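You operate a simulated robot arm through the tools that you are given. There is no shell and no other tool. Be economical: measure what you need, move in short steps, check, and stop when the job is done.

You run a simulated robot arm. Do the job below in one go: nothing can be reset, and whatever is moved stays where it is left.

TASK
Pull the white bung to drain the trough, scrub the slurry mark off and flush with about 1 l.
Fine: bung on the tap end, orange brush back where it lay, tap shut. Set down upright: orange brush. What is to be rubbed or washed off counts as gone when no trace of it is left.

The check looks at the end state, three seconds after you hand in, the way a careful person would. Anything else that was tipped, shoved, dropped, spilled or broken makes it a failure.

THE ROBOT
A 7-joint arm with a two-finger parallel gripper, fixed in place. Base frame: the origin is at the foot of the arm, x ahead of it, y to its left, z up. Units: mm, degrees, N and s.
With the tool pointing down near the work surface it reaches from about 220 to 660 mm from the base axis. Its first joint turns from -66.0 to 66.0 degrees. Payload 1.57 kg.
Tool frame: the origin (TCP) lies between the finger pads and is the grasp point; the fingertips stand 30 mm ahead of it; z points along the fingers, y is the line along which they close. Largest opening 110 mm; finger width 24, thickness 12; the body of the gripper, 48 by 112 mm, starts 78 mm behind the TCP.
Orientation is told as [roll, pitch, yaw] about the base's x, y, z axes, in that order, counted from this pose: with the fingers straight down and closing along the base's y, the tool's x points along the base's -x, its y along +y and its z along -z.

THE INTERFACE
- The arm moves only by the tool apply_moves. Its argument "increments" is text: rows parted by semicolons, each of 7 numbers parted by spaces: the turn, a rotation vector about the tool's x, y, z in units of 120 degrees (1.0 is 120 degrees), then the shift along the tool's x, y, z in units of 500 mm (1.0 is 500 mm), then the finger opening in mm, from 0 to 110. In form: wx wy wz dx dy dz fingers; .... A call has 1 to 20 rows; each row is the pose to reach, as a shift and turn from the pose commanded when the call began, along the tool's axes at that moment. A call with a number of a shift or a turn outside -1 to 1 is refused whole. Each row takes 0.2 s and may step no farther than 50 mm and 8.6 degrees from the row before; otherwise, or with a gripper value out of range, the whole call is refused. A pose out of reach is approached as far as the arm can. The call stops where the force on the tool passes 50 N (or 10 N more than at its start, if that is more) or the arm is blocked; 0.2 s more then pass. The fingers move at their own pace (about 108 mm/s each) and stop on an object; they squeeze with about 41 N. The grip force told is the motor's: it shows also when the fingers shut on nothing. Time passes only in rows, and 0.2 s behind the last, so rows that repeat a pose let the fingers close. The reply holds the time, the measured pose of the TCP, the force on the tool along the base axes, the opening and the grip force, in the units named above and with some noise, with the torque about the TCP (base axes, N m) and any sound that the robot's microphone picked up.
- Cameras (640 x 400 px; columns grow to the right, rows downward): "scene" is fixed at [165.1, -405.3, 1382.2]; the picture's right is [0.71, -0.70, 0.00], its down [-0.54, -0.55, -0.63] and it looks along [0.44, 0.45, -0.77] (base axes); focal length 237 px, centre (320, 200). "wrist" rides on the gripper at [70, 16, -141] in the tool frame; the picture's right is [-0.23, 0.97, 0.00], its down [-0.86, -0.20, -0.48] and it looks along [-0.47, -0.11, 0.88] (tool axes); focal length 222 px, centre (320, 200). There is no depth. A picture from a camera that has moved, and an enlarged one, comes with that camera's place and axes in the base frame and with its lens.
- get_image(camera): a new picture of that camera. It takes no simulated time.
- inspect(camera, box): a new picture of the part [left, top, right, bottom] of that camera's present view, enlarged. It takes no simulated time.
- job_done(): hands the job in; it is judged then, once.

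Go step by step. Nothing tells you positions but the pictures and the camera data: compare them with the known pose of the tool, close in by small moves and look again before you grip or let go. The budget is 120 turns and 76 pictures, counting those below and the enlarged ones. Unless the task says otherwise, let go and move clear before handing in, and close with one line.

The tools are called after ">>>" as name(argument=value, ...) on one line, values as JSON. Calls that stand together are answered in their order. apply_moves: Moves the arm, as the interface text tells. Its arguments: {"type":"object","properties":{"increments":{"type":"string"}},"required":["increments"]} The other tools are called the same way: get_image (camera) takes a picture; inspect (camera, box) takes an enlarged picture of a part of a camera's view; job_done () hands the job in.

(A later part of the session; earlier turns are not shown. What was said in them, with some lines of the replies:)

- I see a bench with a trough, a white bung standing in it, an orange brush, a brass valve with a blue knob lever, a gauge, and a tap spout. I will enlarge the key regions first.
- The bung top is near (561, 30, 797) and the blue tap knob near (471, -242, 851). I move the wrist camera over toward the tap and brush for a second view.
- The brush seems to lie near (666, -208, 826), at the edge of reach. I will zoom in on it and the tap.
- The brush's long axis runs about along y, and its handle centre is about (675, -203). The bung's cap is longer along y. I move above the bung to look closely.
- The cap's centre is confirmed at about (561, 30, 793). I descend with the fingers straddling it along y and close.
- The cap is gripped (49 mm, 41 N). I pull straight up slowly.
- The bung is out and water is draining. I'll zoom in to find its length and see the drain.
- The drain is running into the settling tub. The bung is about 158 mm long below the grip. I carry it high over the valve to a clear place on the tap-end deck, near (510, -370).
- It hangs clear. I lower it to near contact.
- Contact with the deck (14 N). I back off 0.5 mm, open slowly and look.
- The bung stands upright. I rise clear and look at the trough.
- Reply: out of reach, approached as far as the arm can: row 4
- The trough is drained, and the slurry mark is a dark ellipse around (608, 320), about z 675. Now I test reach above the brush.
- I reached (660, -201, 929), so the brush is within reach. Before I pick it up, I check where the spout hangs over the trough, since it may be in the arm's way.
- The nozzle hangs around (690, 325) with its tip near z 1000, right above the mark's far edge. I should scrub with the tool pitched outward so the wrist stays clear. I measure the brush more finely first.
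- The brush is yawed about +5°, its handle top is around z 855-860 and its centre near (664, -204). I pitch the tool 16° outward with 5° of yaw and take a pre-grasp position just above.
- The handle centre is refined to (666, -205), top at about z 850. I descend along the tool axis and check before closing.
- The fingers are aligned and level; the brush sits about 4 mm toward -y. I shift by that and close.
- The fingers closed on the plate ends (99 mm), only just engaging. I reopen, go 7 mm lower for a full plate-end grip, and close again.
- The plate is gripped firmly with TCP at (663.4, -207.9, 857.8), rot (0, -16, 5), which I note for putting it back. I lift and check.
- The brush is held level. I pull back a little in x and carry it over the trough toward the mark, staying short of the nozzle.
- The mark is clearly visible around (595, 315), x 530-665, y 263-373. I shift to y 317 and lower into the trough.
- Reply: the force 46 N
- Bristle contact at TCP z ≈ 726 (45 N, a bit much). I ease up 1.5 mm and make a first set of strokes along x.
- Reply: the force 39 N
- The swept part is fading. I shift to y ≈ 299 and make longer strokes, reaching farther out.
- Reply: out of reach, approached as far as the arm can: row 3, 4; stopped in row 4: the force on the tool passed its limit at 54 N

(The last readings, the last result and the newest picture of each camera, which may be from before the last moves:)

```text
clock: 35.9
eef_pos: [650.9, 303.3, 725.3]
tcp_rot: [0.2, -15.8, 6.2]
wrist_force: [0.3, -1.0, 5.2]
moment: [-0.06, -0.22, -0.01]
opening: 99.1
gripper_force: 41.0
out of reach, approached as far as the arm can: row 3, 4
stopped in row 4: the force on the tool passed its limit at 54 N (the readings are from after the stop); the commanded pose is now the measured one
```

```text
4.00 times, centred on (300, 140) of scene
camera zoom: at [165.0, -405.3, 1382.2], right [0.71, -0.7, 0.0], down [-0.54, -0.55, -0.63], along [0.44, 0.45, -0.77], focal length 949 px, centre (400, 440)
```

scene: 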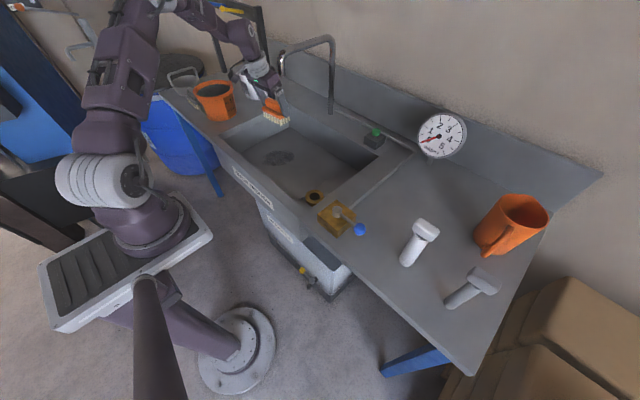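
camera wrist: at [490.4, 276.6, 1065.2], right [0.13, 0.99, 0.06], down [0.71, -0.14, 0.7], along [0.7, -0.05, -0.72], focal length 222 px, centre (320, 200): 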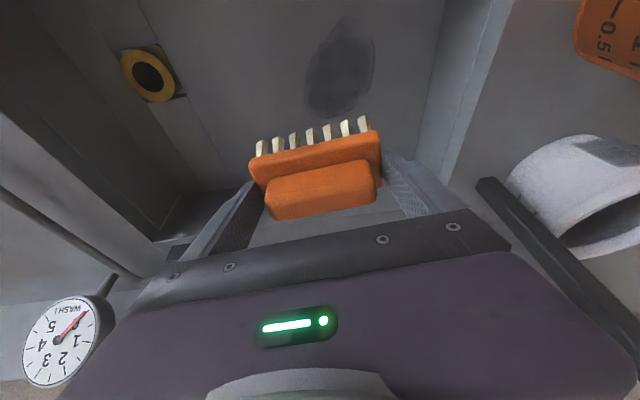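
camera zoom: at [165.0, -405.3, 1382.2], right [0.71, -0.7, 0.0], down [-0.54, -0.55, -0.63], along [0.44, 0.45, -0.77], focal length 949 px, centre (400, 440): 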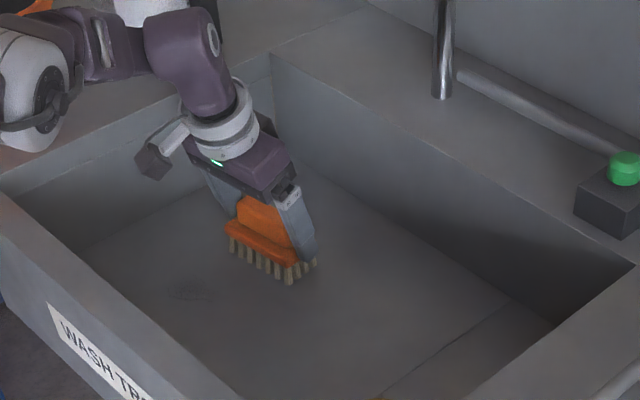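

Most of the mark is gone. A patch near (557, 332) remains, so I stroke back over that area.

>>> apply_moves(increments="0 0 0 0.0375 0.0135 -0.0108 90; 0 0 0 0.0749 0.0269 -0.0215 90; 0 0 0 0.1123 0.0403 -0.0323 90; 0 0 0 0.1489 0.0637 -0.0428 90; 0 0 0 0.1864 0.0772 -0.0536 90; 0 0 0 0.2151 0.0798 -0.0618 90; 0 0 0 0.1855 0.0871 -0.0533 90; 0 0 0 0.1472 0.0836 -0.0423 90; 0 0 0 0.1098 0.0702 -0.0316 90; 0 0 0 0.1481 0.0737 -0.0426 90; 0 0 0 0.1872 0.0672 -0.0538 90; 0 0 0 0.2159 0.0698 -0.0621 90; 0 0 0 0.1881 0.0573 -0.054 90; 0 0 0 0.1498 0.0538 -0.043 90; 0 0 0 0.1123 0.0403 -0.0323 90; 0 0 0 0.0749 0.0269 -0.0215 90; 0 0 0 0.0375 0.0135 -0.0108 90")

>>> inspect(camera="scene", box=[240, 90, 360, 190])

```text
clock: 39.5
eef_pos: [629.5, 308.0, 725.7]
tcp_rot: [0.1, -15.7, 6.2]
wrist_force: [-9.4, 1.3, 27.7]
moment: [0.36, -0.15, 0.07]
opening: 99.1
gripper_force: 40.8
```

```text
4.00 times, centred on (300, 140) of scene
camera zoom: at [164.4, -405.5, 1382.2], right [0.71, -0.7, 0.0], down [-0.54, -0.55, -0.63], along [0.44, 0.45, -0.77], focal length 949 px, centre (400, 440)
```

zoom: 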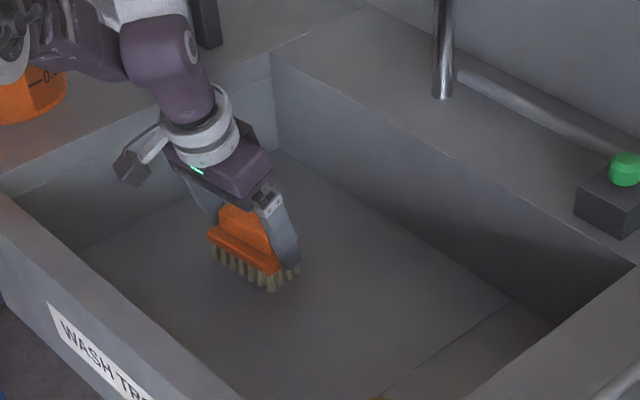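

It looks clean outside the brush. I make one more full pass at both y offsets, then lift to inspect.

>>> apply_moves(increments="0 0 0 0.0025 -0.0299 -0.0007 90; 0 0 0 -0.0205 -0.032 0.0059 90; 0 0 0 0.0217 -0.0282 -0.0062 90; 0 0 0 0.0599 -0.0247 -0.0172 90; 0 0 0 0.0982 -0.0212 -0.0282 90; 0 0 0 0.1365 -0.0177 -0.0392 90; 0 0 0 0.1315 0.0421 -0.0378 90; 0 0 0 0.0932 0.0386 -0.0268 90; 0 0 0 0.0549 0.0351 -0.0158 90; 0 0 0 0.0166 0.0316 -0.0048 90; 0 0 0 -0.0217 0.0281 0.0062 90; 0 0 0 0.0166 0.0316 -0.0048 90; 0 0 0 0 0 0 90; 0 0 0 -0.0166 0 -0.0577 90; 0 0 0 -0.03 0 -0.14 90; 0 0 0 -0.03 0 -0.2 90")

>>> get_image(camera="wrist")

>>> inspect(camera="scene", box=[220, 90, 360, 200])

```text
clock: 42.9
eef_pos: [617.8, 306.1, 825.3]
tcp_rot: [-0.1, -15.5, 6.2]
wrist_force: [0.3, -0.1, -0.2]
moment: [-0.03, 0.02, 0.04]
opening: 98.8
gripper_force: 41.0
out of reach, approached as far as the arm can: row 11
```

```text
32 pictures are left
camera wrist: at [511.1, 310.8, 942.4], right [0.11, 0.99, 0.06], down [0.71, -0.12, 0.69], along [0.69, -0.03, -0.72], focal length 222 px, centre (320, 200)
```

wrist: 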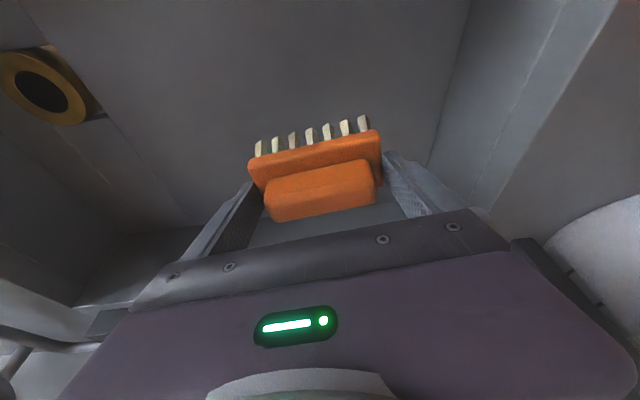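

```text
3.64 times, centred on (290, 145) of scene
camera zoom: at [165.1, -405.3, 1382.2], right [0.71, -0.7, 0.0], down [-0.54, -0.55, -0.63], along [0.44, 0.45, -0.77], focal length 862 px, centre (429, 400)
```

zoom: 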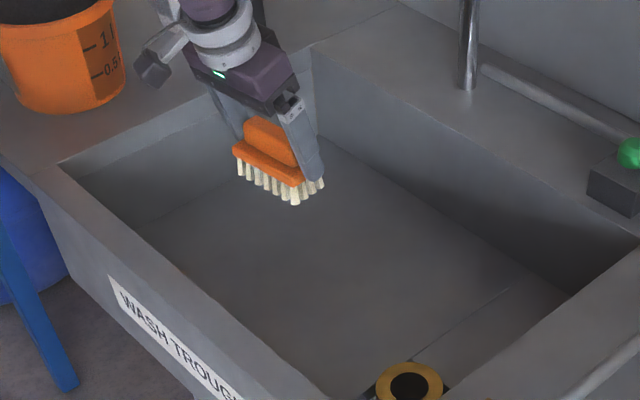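

The visible floor is spotless. Now I carry the brush back along the same high path.

>>> apply_moves(increments="0 0 0 -0.0049 0.0022 -0.0921 90; 0 0 0 -0.0097 0.0043 -0.184 90; 0 0 0 -0.0243 -0.0354 -0.2527 90; 0 0 0 -0.0143 -0.1308 -0.2555 90; 0 0 0 -0.0043 -0.2262 -0.2583 90; 0 0 0 0.0057 -0.3217 -0.261 90; 0 0 0 0.0156 -0.4171 -0.2638 90; 0 0 0 0.0256 -0.5125 -0.2666 90; 0 0 0 0.0356 -0.6079 -0.2693 90; 0 0 0 0.0456 -0.7033 -0.2721 90; 0 0 0 0.0556 -0.7987 -0.2749 90; 0 0 0 0.0655 -0.8942 -0.2777 90; 0 0 0 0.0755 -0.9896 -0.2804 90")

>>> inspect(camera="scene", box=[210, 80, 400, 220])

```text
clock: 45.7
eef_pos: [597.7, -194.0, 951.5]
tcp_rot: [0.0, -15.5, 6.3]
wrist_force: [-0.5, -0.7, -1.0]
moment: [0.03, 0.0, 0.02]
opening: 98.9
gripper_force: 40.7
```

```text
2.86 times, centred on (305, 150) of scene
camera zoom: at [165.2, -405.3, 1382.2], right [0.71, -0.7, 0.0], down [-0.54, -0.55, -0.63], along [0.44, 0.45, -0.77], focal length 678 px, centre (363, 343)
```

zoom: 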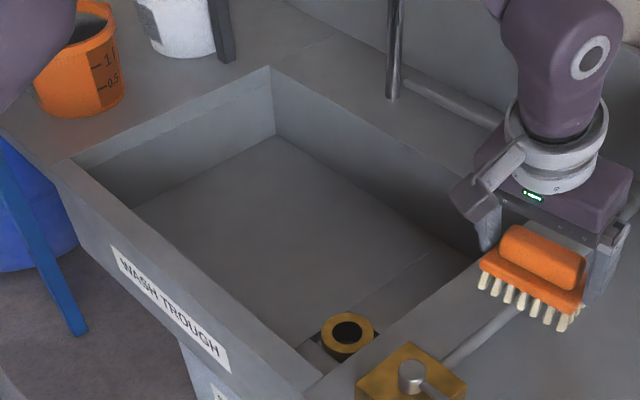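

>>> apply_moves(increments="0 -0.002 0.005 -0.06 -0.021 0.03 90; 0 -0.0042 0.0108 -0.11 -0.0418 0.08 90; 0 -0.0042 0.0108 -0.0963 -0.0418 0.1305 90; 0 -0.0042 0.0108 -0.0963 -0.0418 0.1305 90")

>>> inspect(camera="scene", box=[350, 140, 430, 220])

>>> inspect(camera="scene", box=[250, 120, 340, 180])

```text
clock: 46.7
eef_pos: [663.8, -206.7, 899.6]
tcp_rot: [0.5, -16.0, 4.8]
wrist_force: [1.0, 0.1, -1.4]
moment: [-0.04, 0.03, 0.01]
opening: 99.1
gripper_force: 40.9
```

```text
5.00 times, centred on (390, 180) of scene
camera zoom: at [165.2, -405.3, 1382.2], right [0.71, -0.7, 0.0], down [-0.54, -0.55, -0.63], along [0.44, 0.45, -0.77], focal length 1186 px, centre (-30, 300)
```

zoom: 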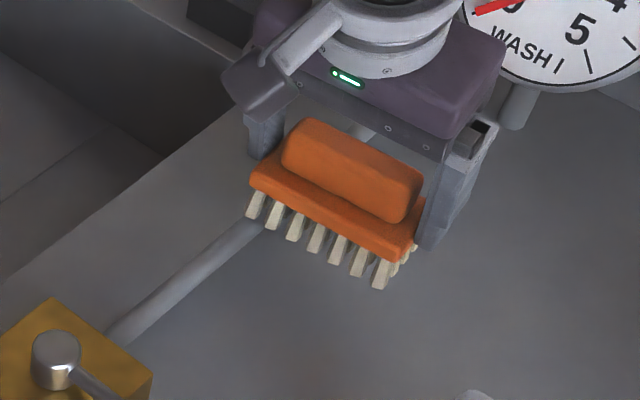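

```text
6.67 times, centred on (295, 150) of scene
camera zoom: at [165.2, -405.3, 1382.2], right [0.71, -0.7, 0.0], down [-0.54, -0.55, -0.63], along [0.44, 0.45, -0.77], focal length 1581 px, centre (487, 533)
```

zoom: 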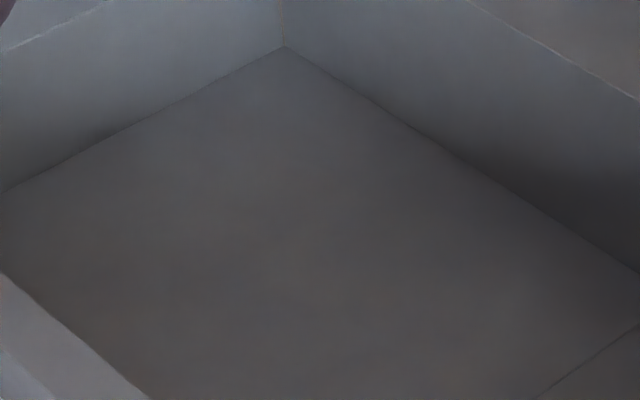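

The floor is clean. I lower the brush to just above its old place.

>>> apply_moves(increments="0.002 0 0 0.0105 -0.002 0.0365 90; 0.004 0 0 0.021 -0.002 0.073 90; 0.004 0 0 0.0221 -0.002 0.0769 90; 0.004 0 0 0.0221 -0.002 0.0769 90")

```text
clock: 47.7
eef_pos: [664.3, -208.5, 860.9]
tcp_rot: [0.0, -16.1, 4.9]
wrist_force: [-0.2, 0.6, -1.9]
moment: [0.03, -0.01, 0.0]
opening: 98.9
gripper_force: 41.4
```

>>> apply_moves(increments="0 0 0 0.0008 0 0.0029 90; 0 0 0 0.0017 0 0.0058 90; 0 0 0 0.0017 0 0.0058 90")

```text
clock: 48.5
eef_pos: [663.9, -207.5, 855.8]
tcp_rot: [-0.2, -16.1, 4.8]
wrist_force: [-1.0, -0.5, -2.1]
moment: [-0.04, 0.0, 0.01]
opening: 99.0
gripper_force: 40.5
```

>>> apply_moves(increments="0 0 0 0.0006 0 0.0019 90; 0 0 0 0.0011 0 0.0038 90; 0 0 0 0.0011 0 0.0038 90")

>>> inspect(camera="scene", box=[350, 140, 430, 220])

```text
clock: 49.3
eef_pos: [664.3, -207.8, 855.7]
tcp_rot: [-0.2, -16.2, 4.9]
wrist_force: [-3.1, 3.1, 15.8]
moment: [0.97, 0.67, 0.17]
opening: 99.0
gripper_force: 40.7
```

```text
5.00 times, centred on (390, 180) of scene
camera zoom: at [164.7, -405.1, 1382.3], right [0.71, -0.7, 0.0], down [-0.54, -0.55, -0.63], along [0.44, 0.45, -0.77], focal length 1186 px, centre (-30, 300)
```

zoom: 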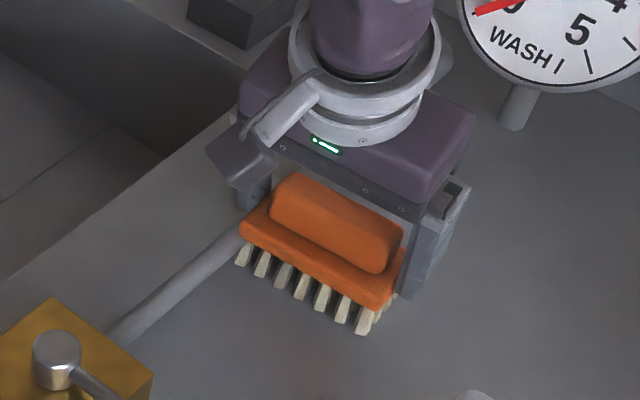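

The brush is down within a few millimetres of its place. I release and back off upward.

>>> apply_moves(increments="0 0 0 0 0 0 102; 0 0 0 0 0 0 110; 0 0 0 -0.0001 0 -0.0005 110; 0 0 0 -0.008 0 -0.03 110; 0 0 0 -0.025 0 -0.1 110; 0 0 0 -0.04 0 -0.16 110")

>>> inspect(camera="scene", box=[350, 140, 430, 220])

>>> get_image(camera="wrist")

```text
clock: 50.7
eef_pos: [661.1, -208.6, 936.8]
tcp_rot: [-0.1, -16.1, 4.9]
wrist_force: [0.4, 0.1, -0.8]
moment: [-0.02, 0.02, 0.0]
opening: 110.0
gripper_force: 0.2
```

```text
5.00 times, centred on (390, 180) of scene
camera zoom: at [165.1, -405.3, 1382.2], right [0.71, -0.7, 0.0], down [-0.54, -0.55, -0.63], along [0.44, 0.45, -0.77], focal length 1186 px, centre (-30, 300)
```

zoom: 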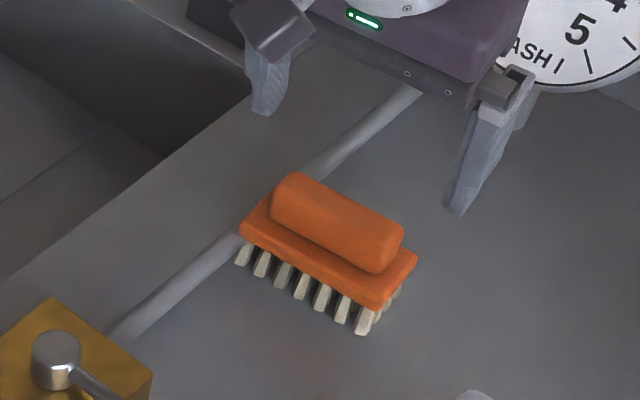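

```text
25 pictures are left
camera wrist: at [552.4, -201.6, 1054.1], right [0.13, 0.99, 0.06], down [0.7, -0.14, 0.7], along [0.7, -0.05, -0.71], focal length 222 px, centre (320, 200)
```

wrist: 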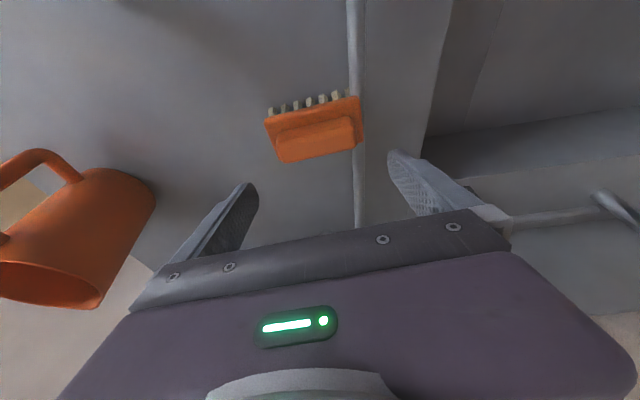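

The brush is back upright. Next is the tap: I straighten the tool and move above the knob at (471, -242).

>>> apply_moves(increments="0 0.03 0.01 0.05 -0.005 -0.08 110; 0.003 0.06 0.02 0.12 -0.012 -0.12 110; 0.004 0.09 0.03 0.19 -0.02 -0.16 110; 0.006 0.12 0.038 0.26 -0.026 -0.2 110; 0.006 0.133 0.042 0.3344 -0.0327 -0.2272 110; 0.006 0.133 0.042 0.3344 -0.0327 -0.2272 80")

>>> get_image(camera="wrist")

```text
clock: 52.1
eef_pos: [469.6, -239.7, 999.5]
tcp_rot: [-0.1, 0.0, -0.2]
wrist_force: [-0.3, -0.6, 0.5]
moment: [-0.01, -0.03, -0.02]
opening: 80.1
gripper_force: 0.0
```

```text
24 pictures are left
camera wrist: at [398.9, -222.9, 1141.0], right [0.23, 0.97, 0.0], down [0.85, -0.2, 0.48], along [0.47, -0.11, -0.88], focal length 222 px, centre (320, 200)
```

wrist: 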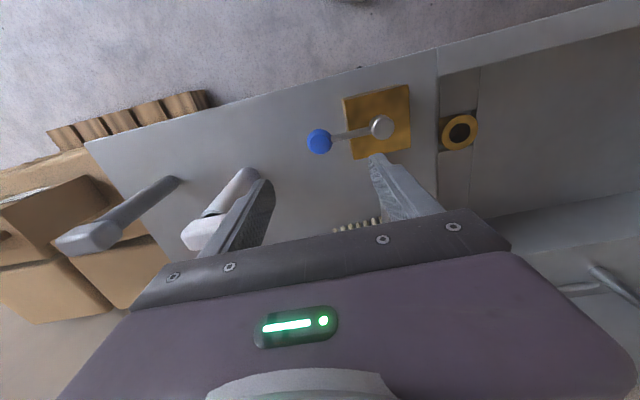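

The knob is confirmed at (469, -240), and the stem at about (466, -164). I turn the tool to yaw -90 so the fingers straddle the knob along x, then descend.

>>> apply_moves(increments="0 0 0.07 0 0 0 80; 0 0 0.14 0 0 0 80; 0 0 0.21 0 0 0 80; 0 0 0.28 0 0 0 80; 0 0 0.35 0 0 0 80; 0 0 0.42 0 0 0 80; 0 0 0.49 0 0 0 80; 0 0 0.56 0 0 0 80; 0 0 0.63 0 0 0 80; 0 0 0.7 0 0 0 80; 0 0 0.75 0 0 0.06 80; 0 0 0.75 0 0 0.14 80; 0 0 0.75 0 0 0.2 80; 0 0 0.75 0 0 0.2 80")

>>> get_image(camera="wrist")

```text
clock: 55.1
eef_pos: [471.9, -240.1, 900.0]
tcp_rot: [0.2, -0.1, -90.2]
wrist_force: [-0.3, 0.0, 1.3]
moment: [0.0, 0.01, 0.01]
opening: 79.8
gripper_force: 0.1
```

```text
23 pictures are left
camera wrist: at [486.3, -170.7, 1041.1], right [0.97, -0.23, 0.0], down [-0.2, -0.85, 0.48], along [-0.11, -0.47, -0.88], focal length 222 px, centre (320, 200)
```

wrist: 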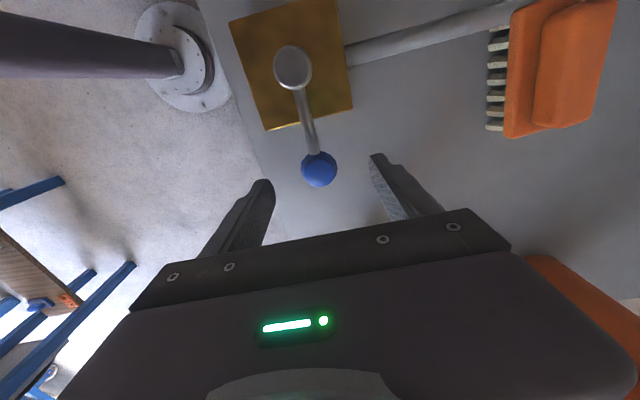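

Well centred. I descend and narrow the fingers loosely around the knob.

>>> apply_moves(increments="0 0 0 -0.002 -0.004 0.05 80; 0 0 0 -0.002 -0.004 0.1 80; 0 0 0 -0.002 -0.004 0.104 60; 0 0 0 -0.002 -0.004 0.104 44; 0 0 0 -0.002 -0.004 0.104 44")

>>> get_image(camera="scene")

```text
clock: 56.3
eef_pos: [469.7, -241.3, 848.2]
tcp_rot: [0.1, -0.1, -90.2]
wrist_force: [-0.8, -0.2, -0.7]
moment: [-0.02, 0.02, 0.01]
opening: 43.8
gripper_force: 0.1
```

```text
22 pictures are left
```

scene: 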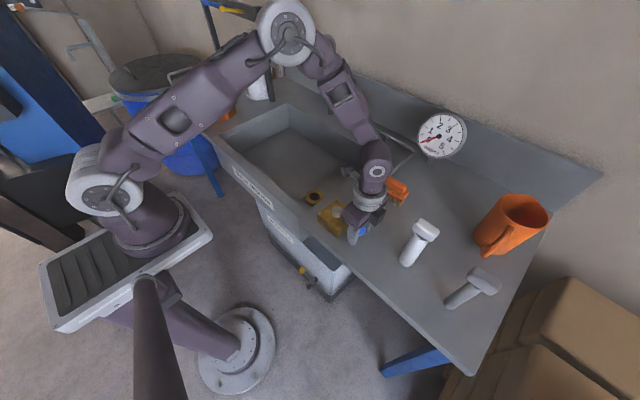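

The gauge is visible and reads 0. I nudge the lever counter-clockwise (knob toward +x) by a small amount and watch the force.

>>> apply_moves(increments="0 0 -0.033 0.0004 0.0107 0 44; 0 0 -0.067 0.0015 0.0214 0 44; 0 0 -0.1 0.0034 0.032 0 44; 0 0 -0.133 0.006 0.0424 0 44; 0 0 -0.133 0.006 0.0424 0 44")

>>> inspect(camera="scene", box=[220, 20, 480, 250])

```text
clock: 57.5
eef_pos: [490.8, -240.1, 848.5]
tcp_rot: [0.1, 0.0, -74.3]
wrist_force: [-0.9, -0.6, -0.4]
moment: [-0.04, -0.02, 0.02]
opening: 44.5
gripper_force: 0.1
```

```text
1.74 times, centred on (350, 135) of scene
camera zoom: at [165.1, -405.3, 1382.2], right [0.71, -0.7, 0.0], down [-0.54, -0.55, -0.63], along [0.44, 0.45, -0.77], focal length 412 px, centre (268, 313)
```

zoom: 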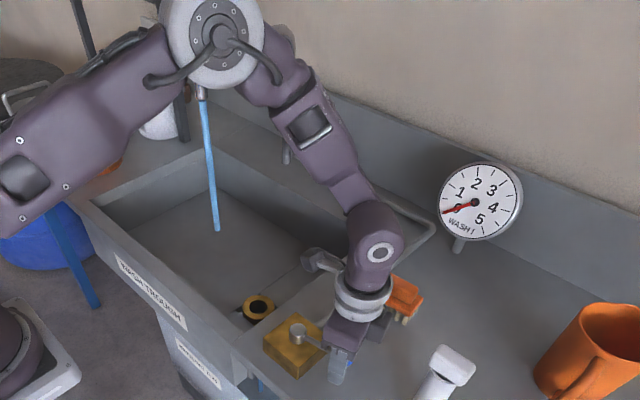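

Water is flowing: counter-clockwise opens the tap. I wait 2 s at this setting and read the gauge.

>>> apply_moves(increments="0 0 0 0 0 0 44; 0 0 0 0 0 0 44; 0 0 0 0 0 0 44; 0 0 0 0 0 0 44; 0 0 0 0 0 0 44; 0 0 0 0 0 0 44; 0 0 0 0 0 0 44; 0 0 0 0 0 0 44; 0 0 0 0 0 0 44")

>>> inspect(camera="scene", box=[410, 105, 475, 165])

```text
clock: 59.5
eef_pos: [489.9, -238.9, 849.2]
tcp_rot: [0.1, -0.1, -74.3]
wrist_force: [1.0, -0.3, -0.4]
moment: [0.0, -0.01, 0.01]
opening: 44.0
gripper_force: 0.1
```

```text
6.67 times, centred on (442, 135) of scene
camera zoom: at [165.1, -405.3, 1382.2], right [0.71, -0.7, 0.0], down [-0.54, -0.55, -0.63], along [0.44, 0.45, -0.77], focal length 1581 px, centre (-497, 633)
```

zoom: 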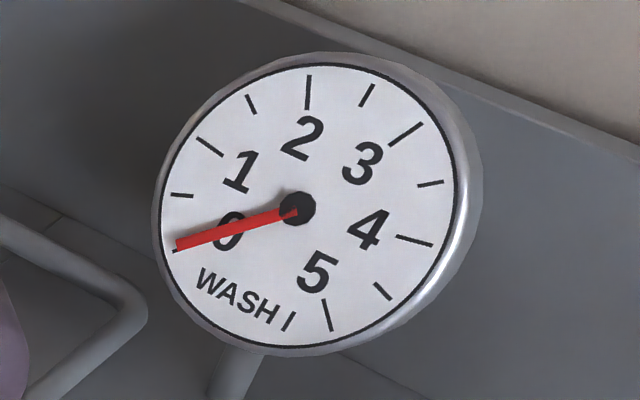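

The gauge barely moves (≈0.05 l), so I open the lever about 24° more and recheck.

>>> apply_moves(increments="0 0 -0.067 0.0016 0.0214 0 44; 0 0 -0.133 0.006 0.0424 0 44; 0 0 -0.2 0.0132 0.0626 0 44; 0 0 -0.2 0.0132 0.0626 0 44; 0 0 -0.2 0.0132 0.0626 0 44; 0 0 -0.2 0.0132 0.0626 0 44")

>>> inspect(camera="scene", box=[410, 105, 475, 165])

```text
clock: 60.9
eef_pos: [518.8, -223.6, 847.8]
tcp_rot: [0.1, 0.0, -50.3]
wrist_force: [0.2, 0.1, -0.5]
moment: [0.0, 0.03, -0.01]
opening: 43.9
gripper_force: 0.0
```

```text
6.67 times, centred on (442, 135) of scene
camera zoom: at [165.1, -405.3, 1382.2], right [0.71, -0.7, 0.0], down [-0.54, -0.55, -0.63], along [0.44, 0.45, -0.77], focal length 1581 px, centre (-497, 633)
```

zoom: 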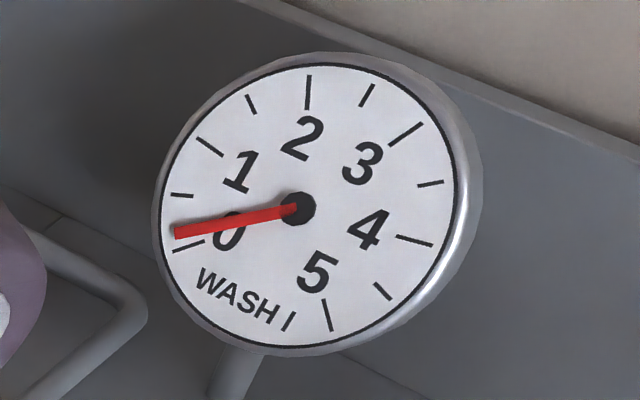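

The gauge reads about 0.15 l. I wait about 3 s.

>>> apply_moves(increments="0 0 0 0 0 0 44; 0 0 0 0 0 0 44; 0 0 0 0 0 0 44; 0 0 0 0 0 0 44; 0 0 0 0 0 0 44; 0 0 0 0 0 0 44; 0 0 0 0 0 0 44; 0 0 0 0 0 0 44; 0 0 0 0 0 0 44; 0 0 0 0 0 0 44; 0 0 0 0 0 0 44; 0 0 0 0 0 0 44; 0 0 0 0 0 0 44; 0 0 0 0 0 0 44")

>>> inspect(camera="scene", box=[410, 105, 475, 165])

```text
clock: 63.9
eef_pos: [519.0, -223.9, 847.8]
tcp_rot: [0.2, -0.1, -50.4]
wrist_force: [0.1, 0.4, -0.4]
moment: [0.01, -0.01, -0.01]
opening: 43.9
gripper_force: 0.1
```

```text
6.67 times, centred on (442, 135) of scene
camera zoom: at [165.1, -405.3, 1382.2], right [0.71, -0.7, 0.0], down [-0.54, -0.55, -0.63], along [0.44, 0.45, -0.77], focal length 1581 px, centre (-497, 633)
```

zoom: 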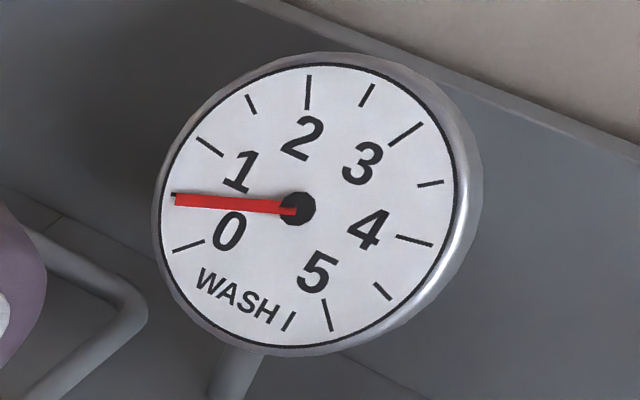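

The gauge reads about 0.45 l at roughly 0.1 l/s. I wait 4.2 s more, which leaves room for what runs while shutting.

>>> apply_moves(increments="0 0 0 0 0 0 44; 0 0 0 0 0 0 44; 0 0 0 0 0 0 44; 0 0 0 0 0 0 44; 0 0 0 0 0 0 44; 0 0 0 0 0 0 44; 0 0 0 0 0 0 44; 0 0 0 0 0 0 44; 0 0 0 0 0 0 44; 0 0 0 0 0 0 44; 0 0 0 0 0 0 44; 0 0 0 0 0 0 44; 0 0 0 0 0 0 44; 0 0 0 0 0 0 44; 0 0 0 0 0 0 44; 0 0 0 0 0 0 44; 0 0 0 0 0 0 44; 0 0 0 0 0 0 44; 0 0 0 0 0 0 44; 0 0 0 0 0 0 44")

>>> inspect(camera="scene", box=[410, 105, 475, 165])

```text
clock: 68.1
eef_pos: [518.8, -224.0, 847.7]
tcp_rot: [0.1, -0.2, -50.2]
wrist_force: [0.8, -0.2, -0.4]
moment: [-0.04, 0.01, -0.02]
opening: 44.1
gripper_force: 0.1
```

```text
6.67 times, centred on (442, 135) of scene
camera zoom: at [165.1, -405.3, 1382.2], right [0.71, -0.7, 0.0], down [-0.54, -0.55, -0.63], along [0.44, 0.45, -0.77], focal length 1581 px, centre (-497, 633)
```

zoom: 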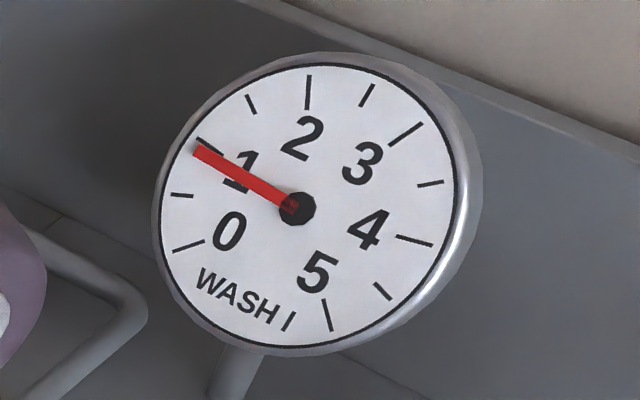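

The gauge reads about 0.92 l; I shut the lever now.

>>> apply_moves(increments="0 0 0.067 0.0016 -0.0214 0 44; 0 0 0.133 0.0061 -0.0424 0 44; 0 0 0.2 0.0134 -0.0626 0 44; 0 0 0.267 0.0233 -0.0816 0 44; 0 0 0.333 0.036 -0.099 0 44; 0 0 0.367 0.0434 -0.1069 0 44; 0 0 0.4 0.0509 -0.1144 0 44; 0 0 0.425 0.0572 -0.1198 0 44; 0 0 0.425 0.0572 -0.1198 0 44")

>>> inspect(camera="scene", box=[220, 40, 480, 260])

```text
clock: 70.1
eef_pos: [456.7, -239.2, 847.9]
tcp_rot: [0.3, -0.2, -101.1]
wrist_force: [23.4, 4.5, 3.3]
moment: [-0.12, 0.12, 0.5]
opening: 63.0
gripper_force: 10.7
```

```text
1.82 times, centred on (350, 150) of scene
camera zoom: at [165.6, -405.1, 1382.2], right [0.71, -0.7, 0.0], down [-0.54, -0.55, -0.63], along [0.44, 0.45, -0.77], focal length 431 px, centre (266, 291)
```

zoom: 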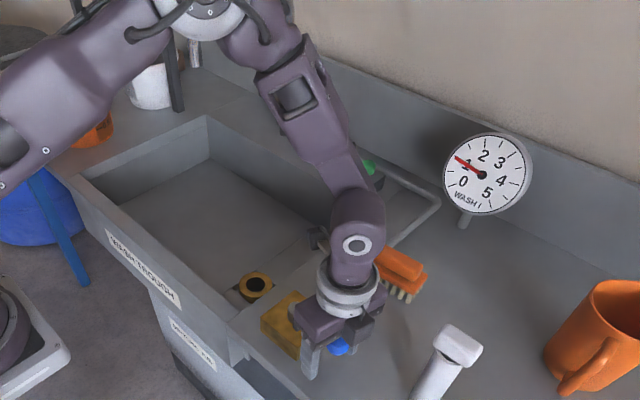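

The lever is against its shut stop (23 N) and the stream is gone. I back off to centre, open and rise straight up.

>>> apply_moves(increments="0 0 0 0.003 0.014 0 50; 0 0 0 0.003 0.026 0 70; 0 0 0 0.003 0.026 0 80; 0 0 0 0.003 0.026 0 80; 0 0 0 0.003 0.026 -0.06 80; 0 0 0 0.003 0.026 -0.14 80; 0 0 0 0.003 0.026 -0.22 80; 0 0 0 0.003 0.026 -0.3 80; 0 0 0 0.003 0.026 -0.38 80")

>>> inspect(camera="scene", box=[410, 105, 475, 165])

>>> get_image(camera="wrist")

>>> get_image(camera="scene")

```text
clock: 72.1
eef_pos: [467.6, -240.7, 1037.8]
tcp_rot: [0.1, 0.0, -101.3]
wrist_force: [-0.5, -0.2, -0.6]
moment: [0.01, 0.0, 0.02]
opening: 80.3
gripper_force: 0.0
```

```text
6.67 times, centred on (442, 135) of scene
camera zoom: at [165.1, -405.3, 1382.2], right [0.71, -0.7, 0.0], down [-0.54, -0.55, -0.63], along [0.44, 0.45, -0.77], focal length 1581 px, centre (-497, 633)
```

zoom: 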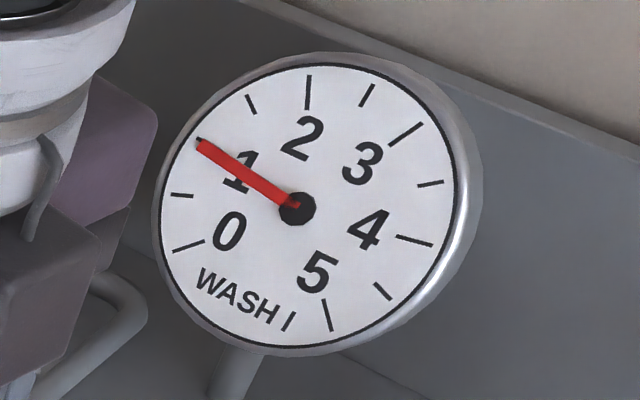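

```text
14 pictures are left
camera wrist: at [495.4, -176.2, 1179.6], right [0.91, -0.41, 0.0], down [-0.36, -0.8, 0.48], along [-0.2, -0.44, -0.88], focal length 222 px, centre (320, 200)
```

wrist: 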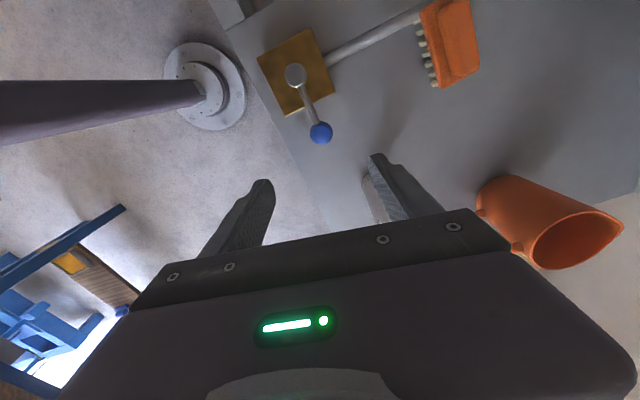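

```text
13 pictures are left
```

scene: 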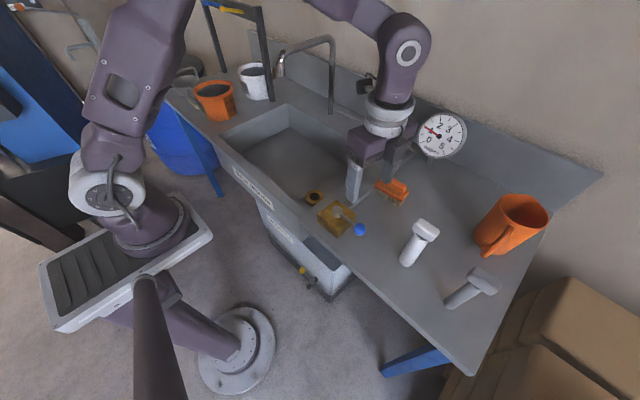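

The gauge holds at about 0.97 l and the tap is shut. I check the trough, brush, bung and tub closely.

>>> inspect(camera="scene", box=[220, 40, 350, 220])

>>> inspect(camera="scene", box=[310, 170, 450, 280])

>>> inspect(camera="scene", box=[230, 200, 390, 310])

```text
2.22 times, centred on (285, 130) of scene
camera zoom: at [165.1, -405.3, 1382.2], right [0.71, -0.7, 0.0], down [-0.54, -0.55, -0.63], along [0.44, 0.45, -0.77], focal length 527 px, centre (398, 356)
```

zoom: 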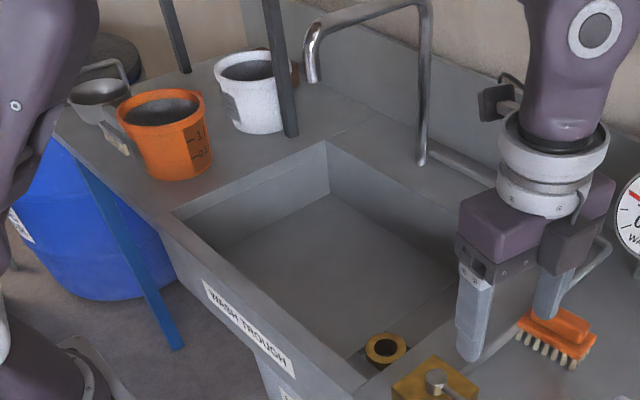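

```text
3.64 times, centred on (380, 225) of scene
camera zoom: at [165.1, -405.3, 1382.2], right [0.71, -0.7, 0.0], down [-0.54, -0.55, -0.63], along [0.44, 0.45, -0.77], focal length 862 px, centre (102, 109)
```

zoom: 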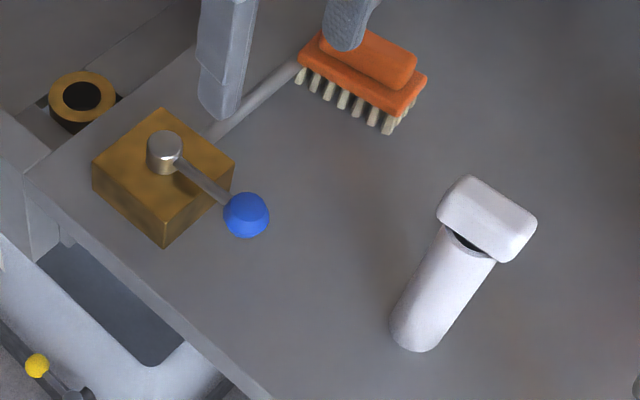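

```text
3.64 times, centred on (310, 255) of scene
camera zoom: at [165.1, -405.3, 1382.2], right [0.71, -0.7, 0.0], down [-0.54, -0.55, -0.63], along [0.44, 0.45, -0.77], focal length 862 px, centre (356, 0)
```

zoom: 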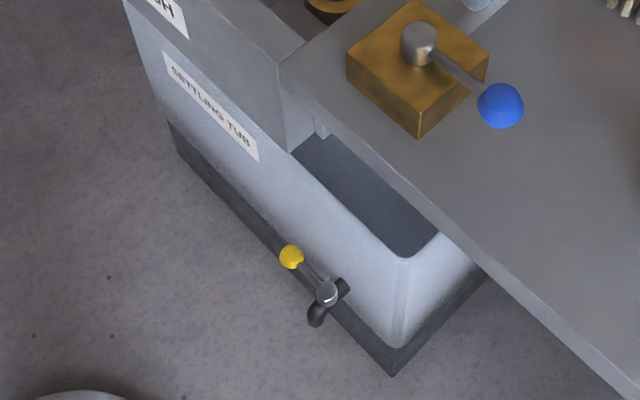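

The trough is drained and spotless, the tap is shut at about 1 l, the brush is back in place, the bung stands on the tap end, and the gripper is clear. I hand it in.

>>> job_done()

```text
The job is handed in.
```

The trough is drained, the slurry mark is scrubbed off with no trace visible, and it was flushed with about 1 l (gauge just under 1). The tap is shut, the brush is back upright within a few millimetres of its place, and the bung stands on the tap-end deck.
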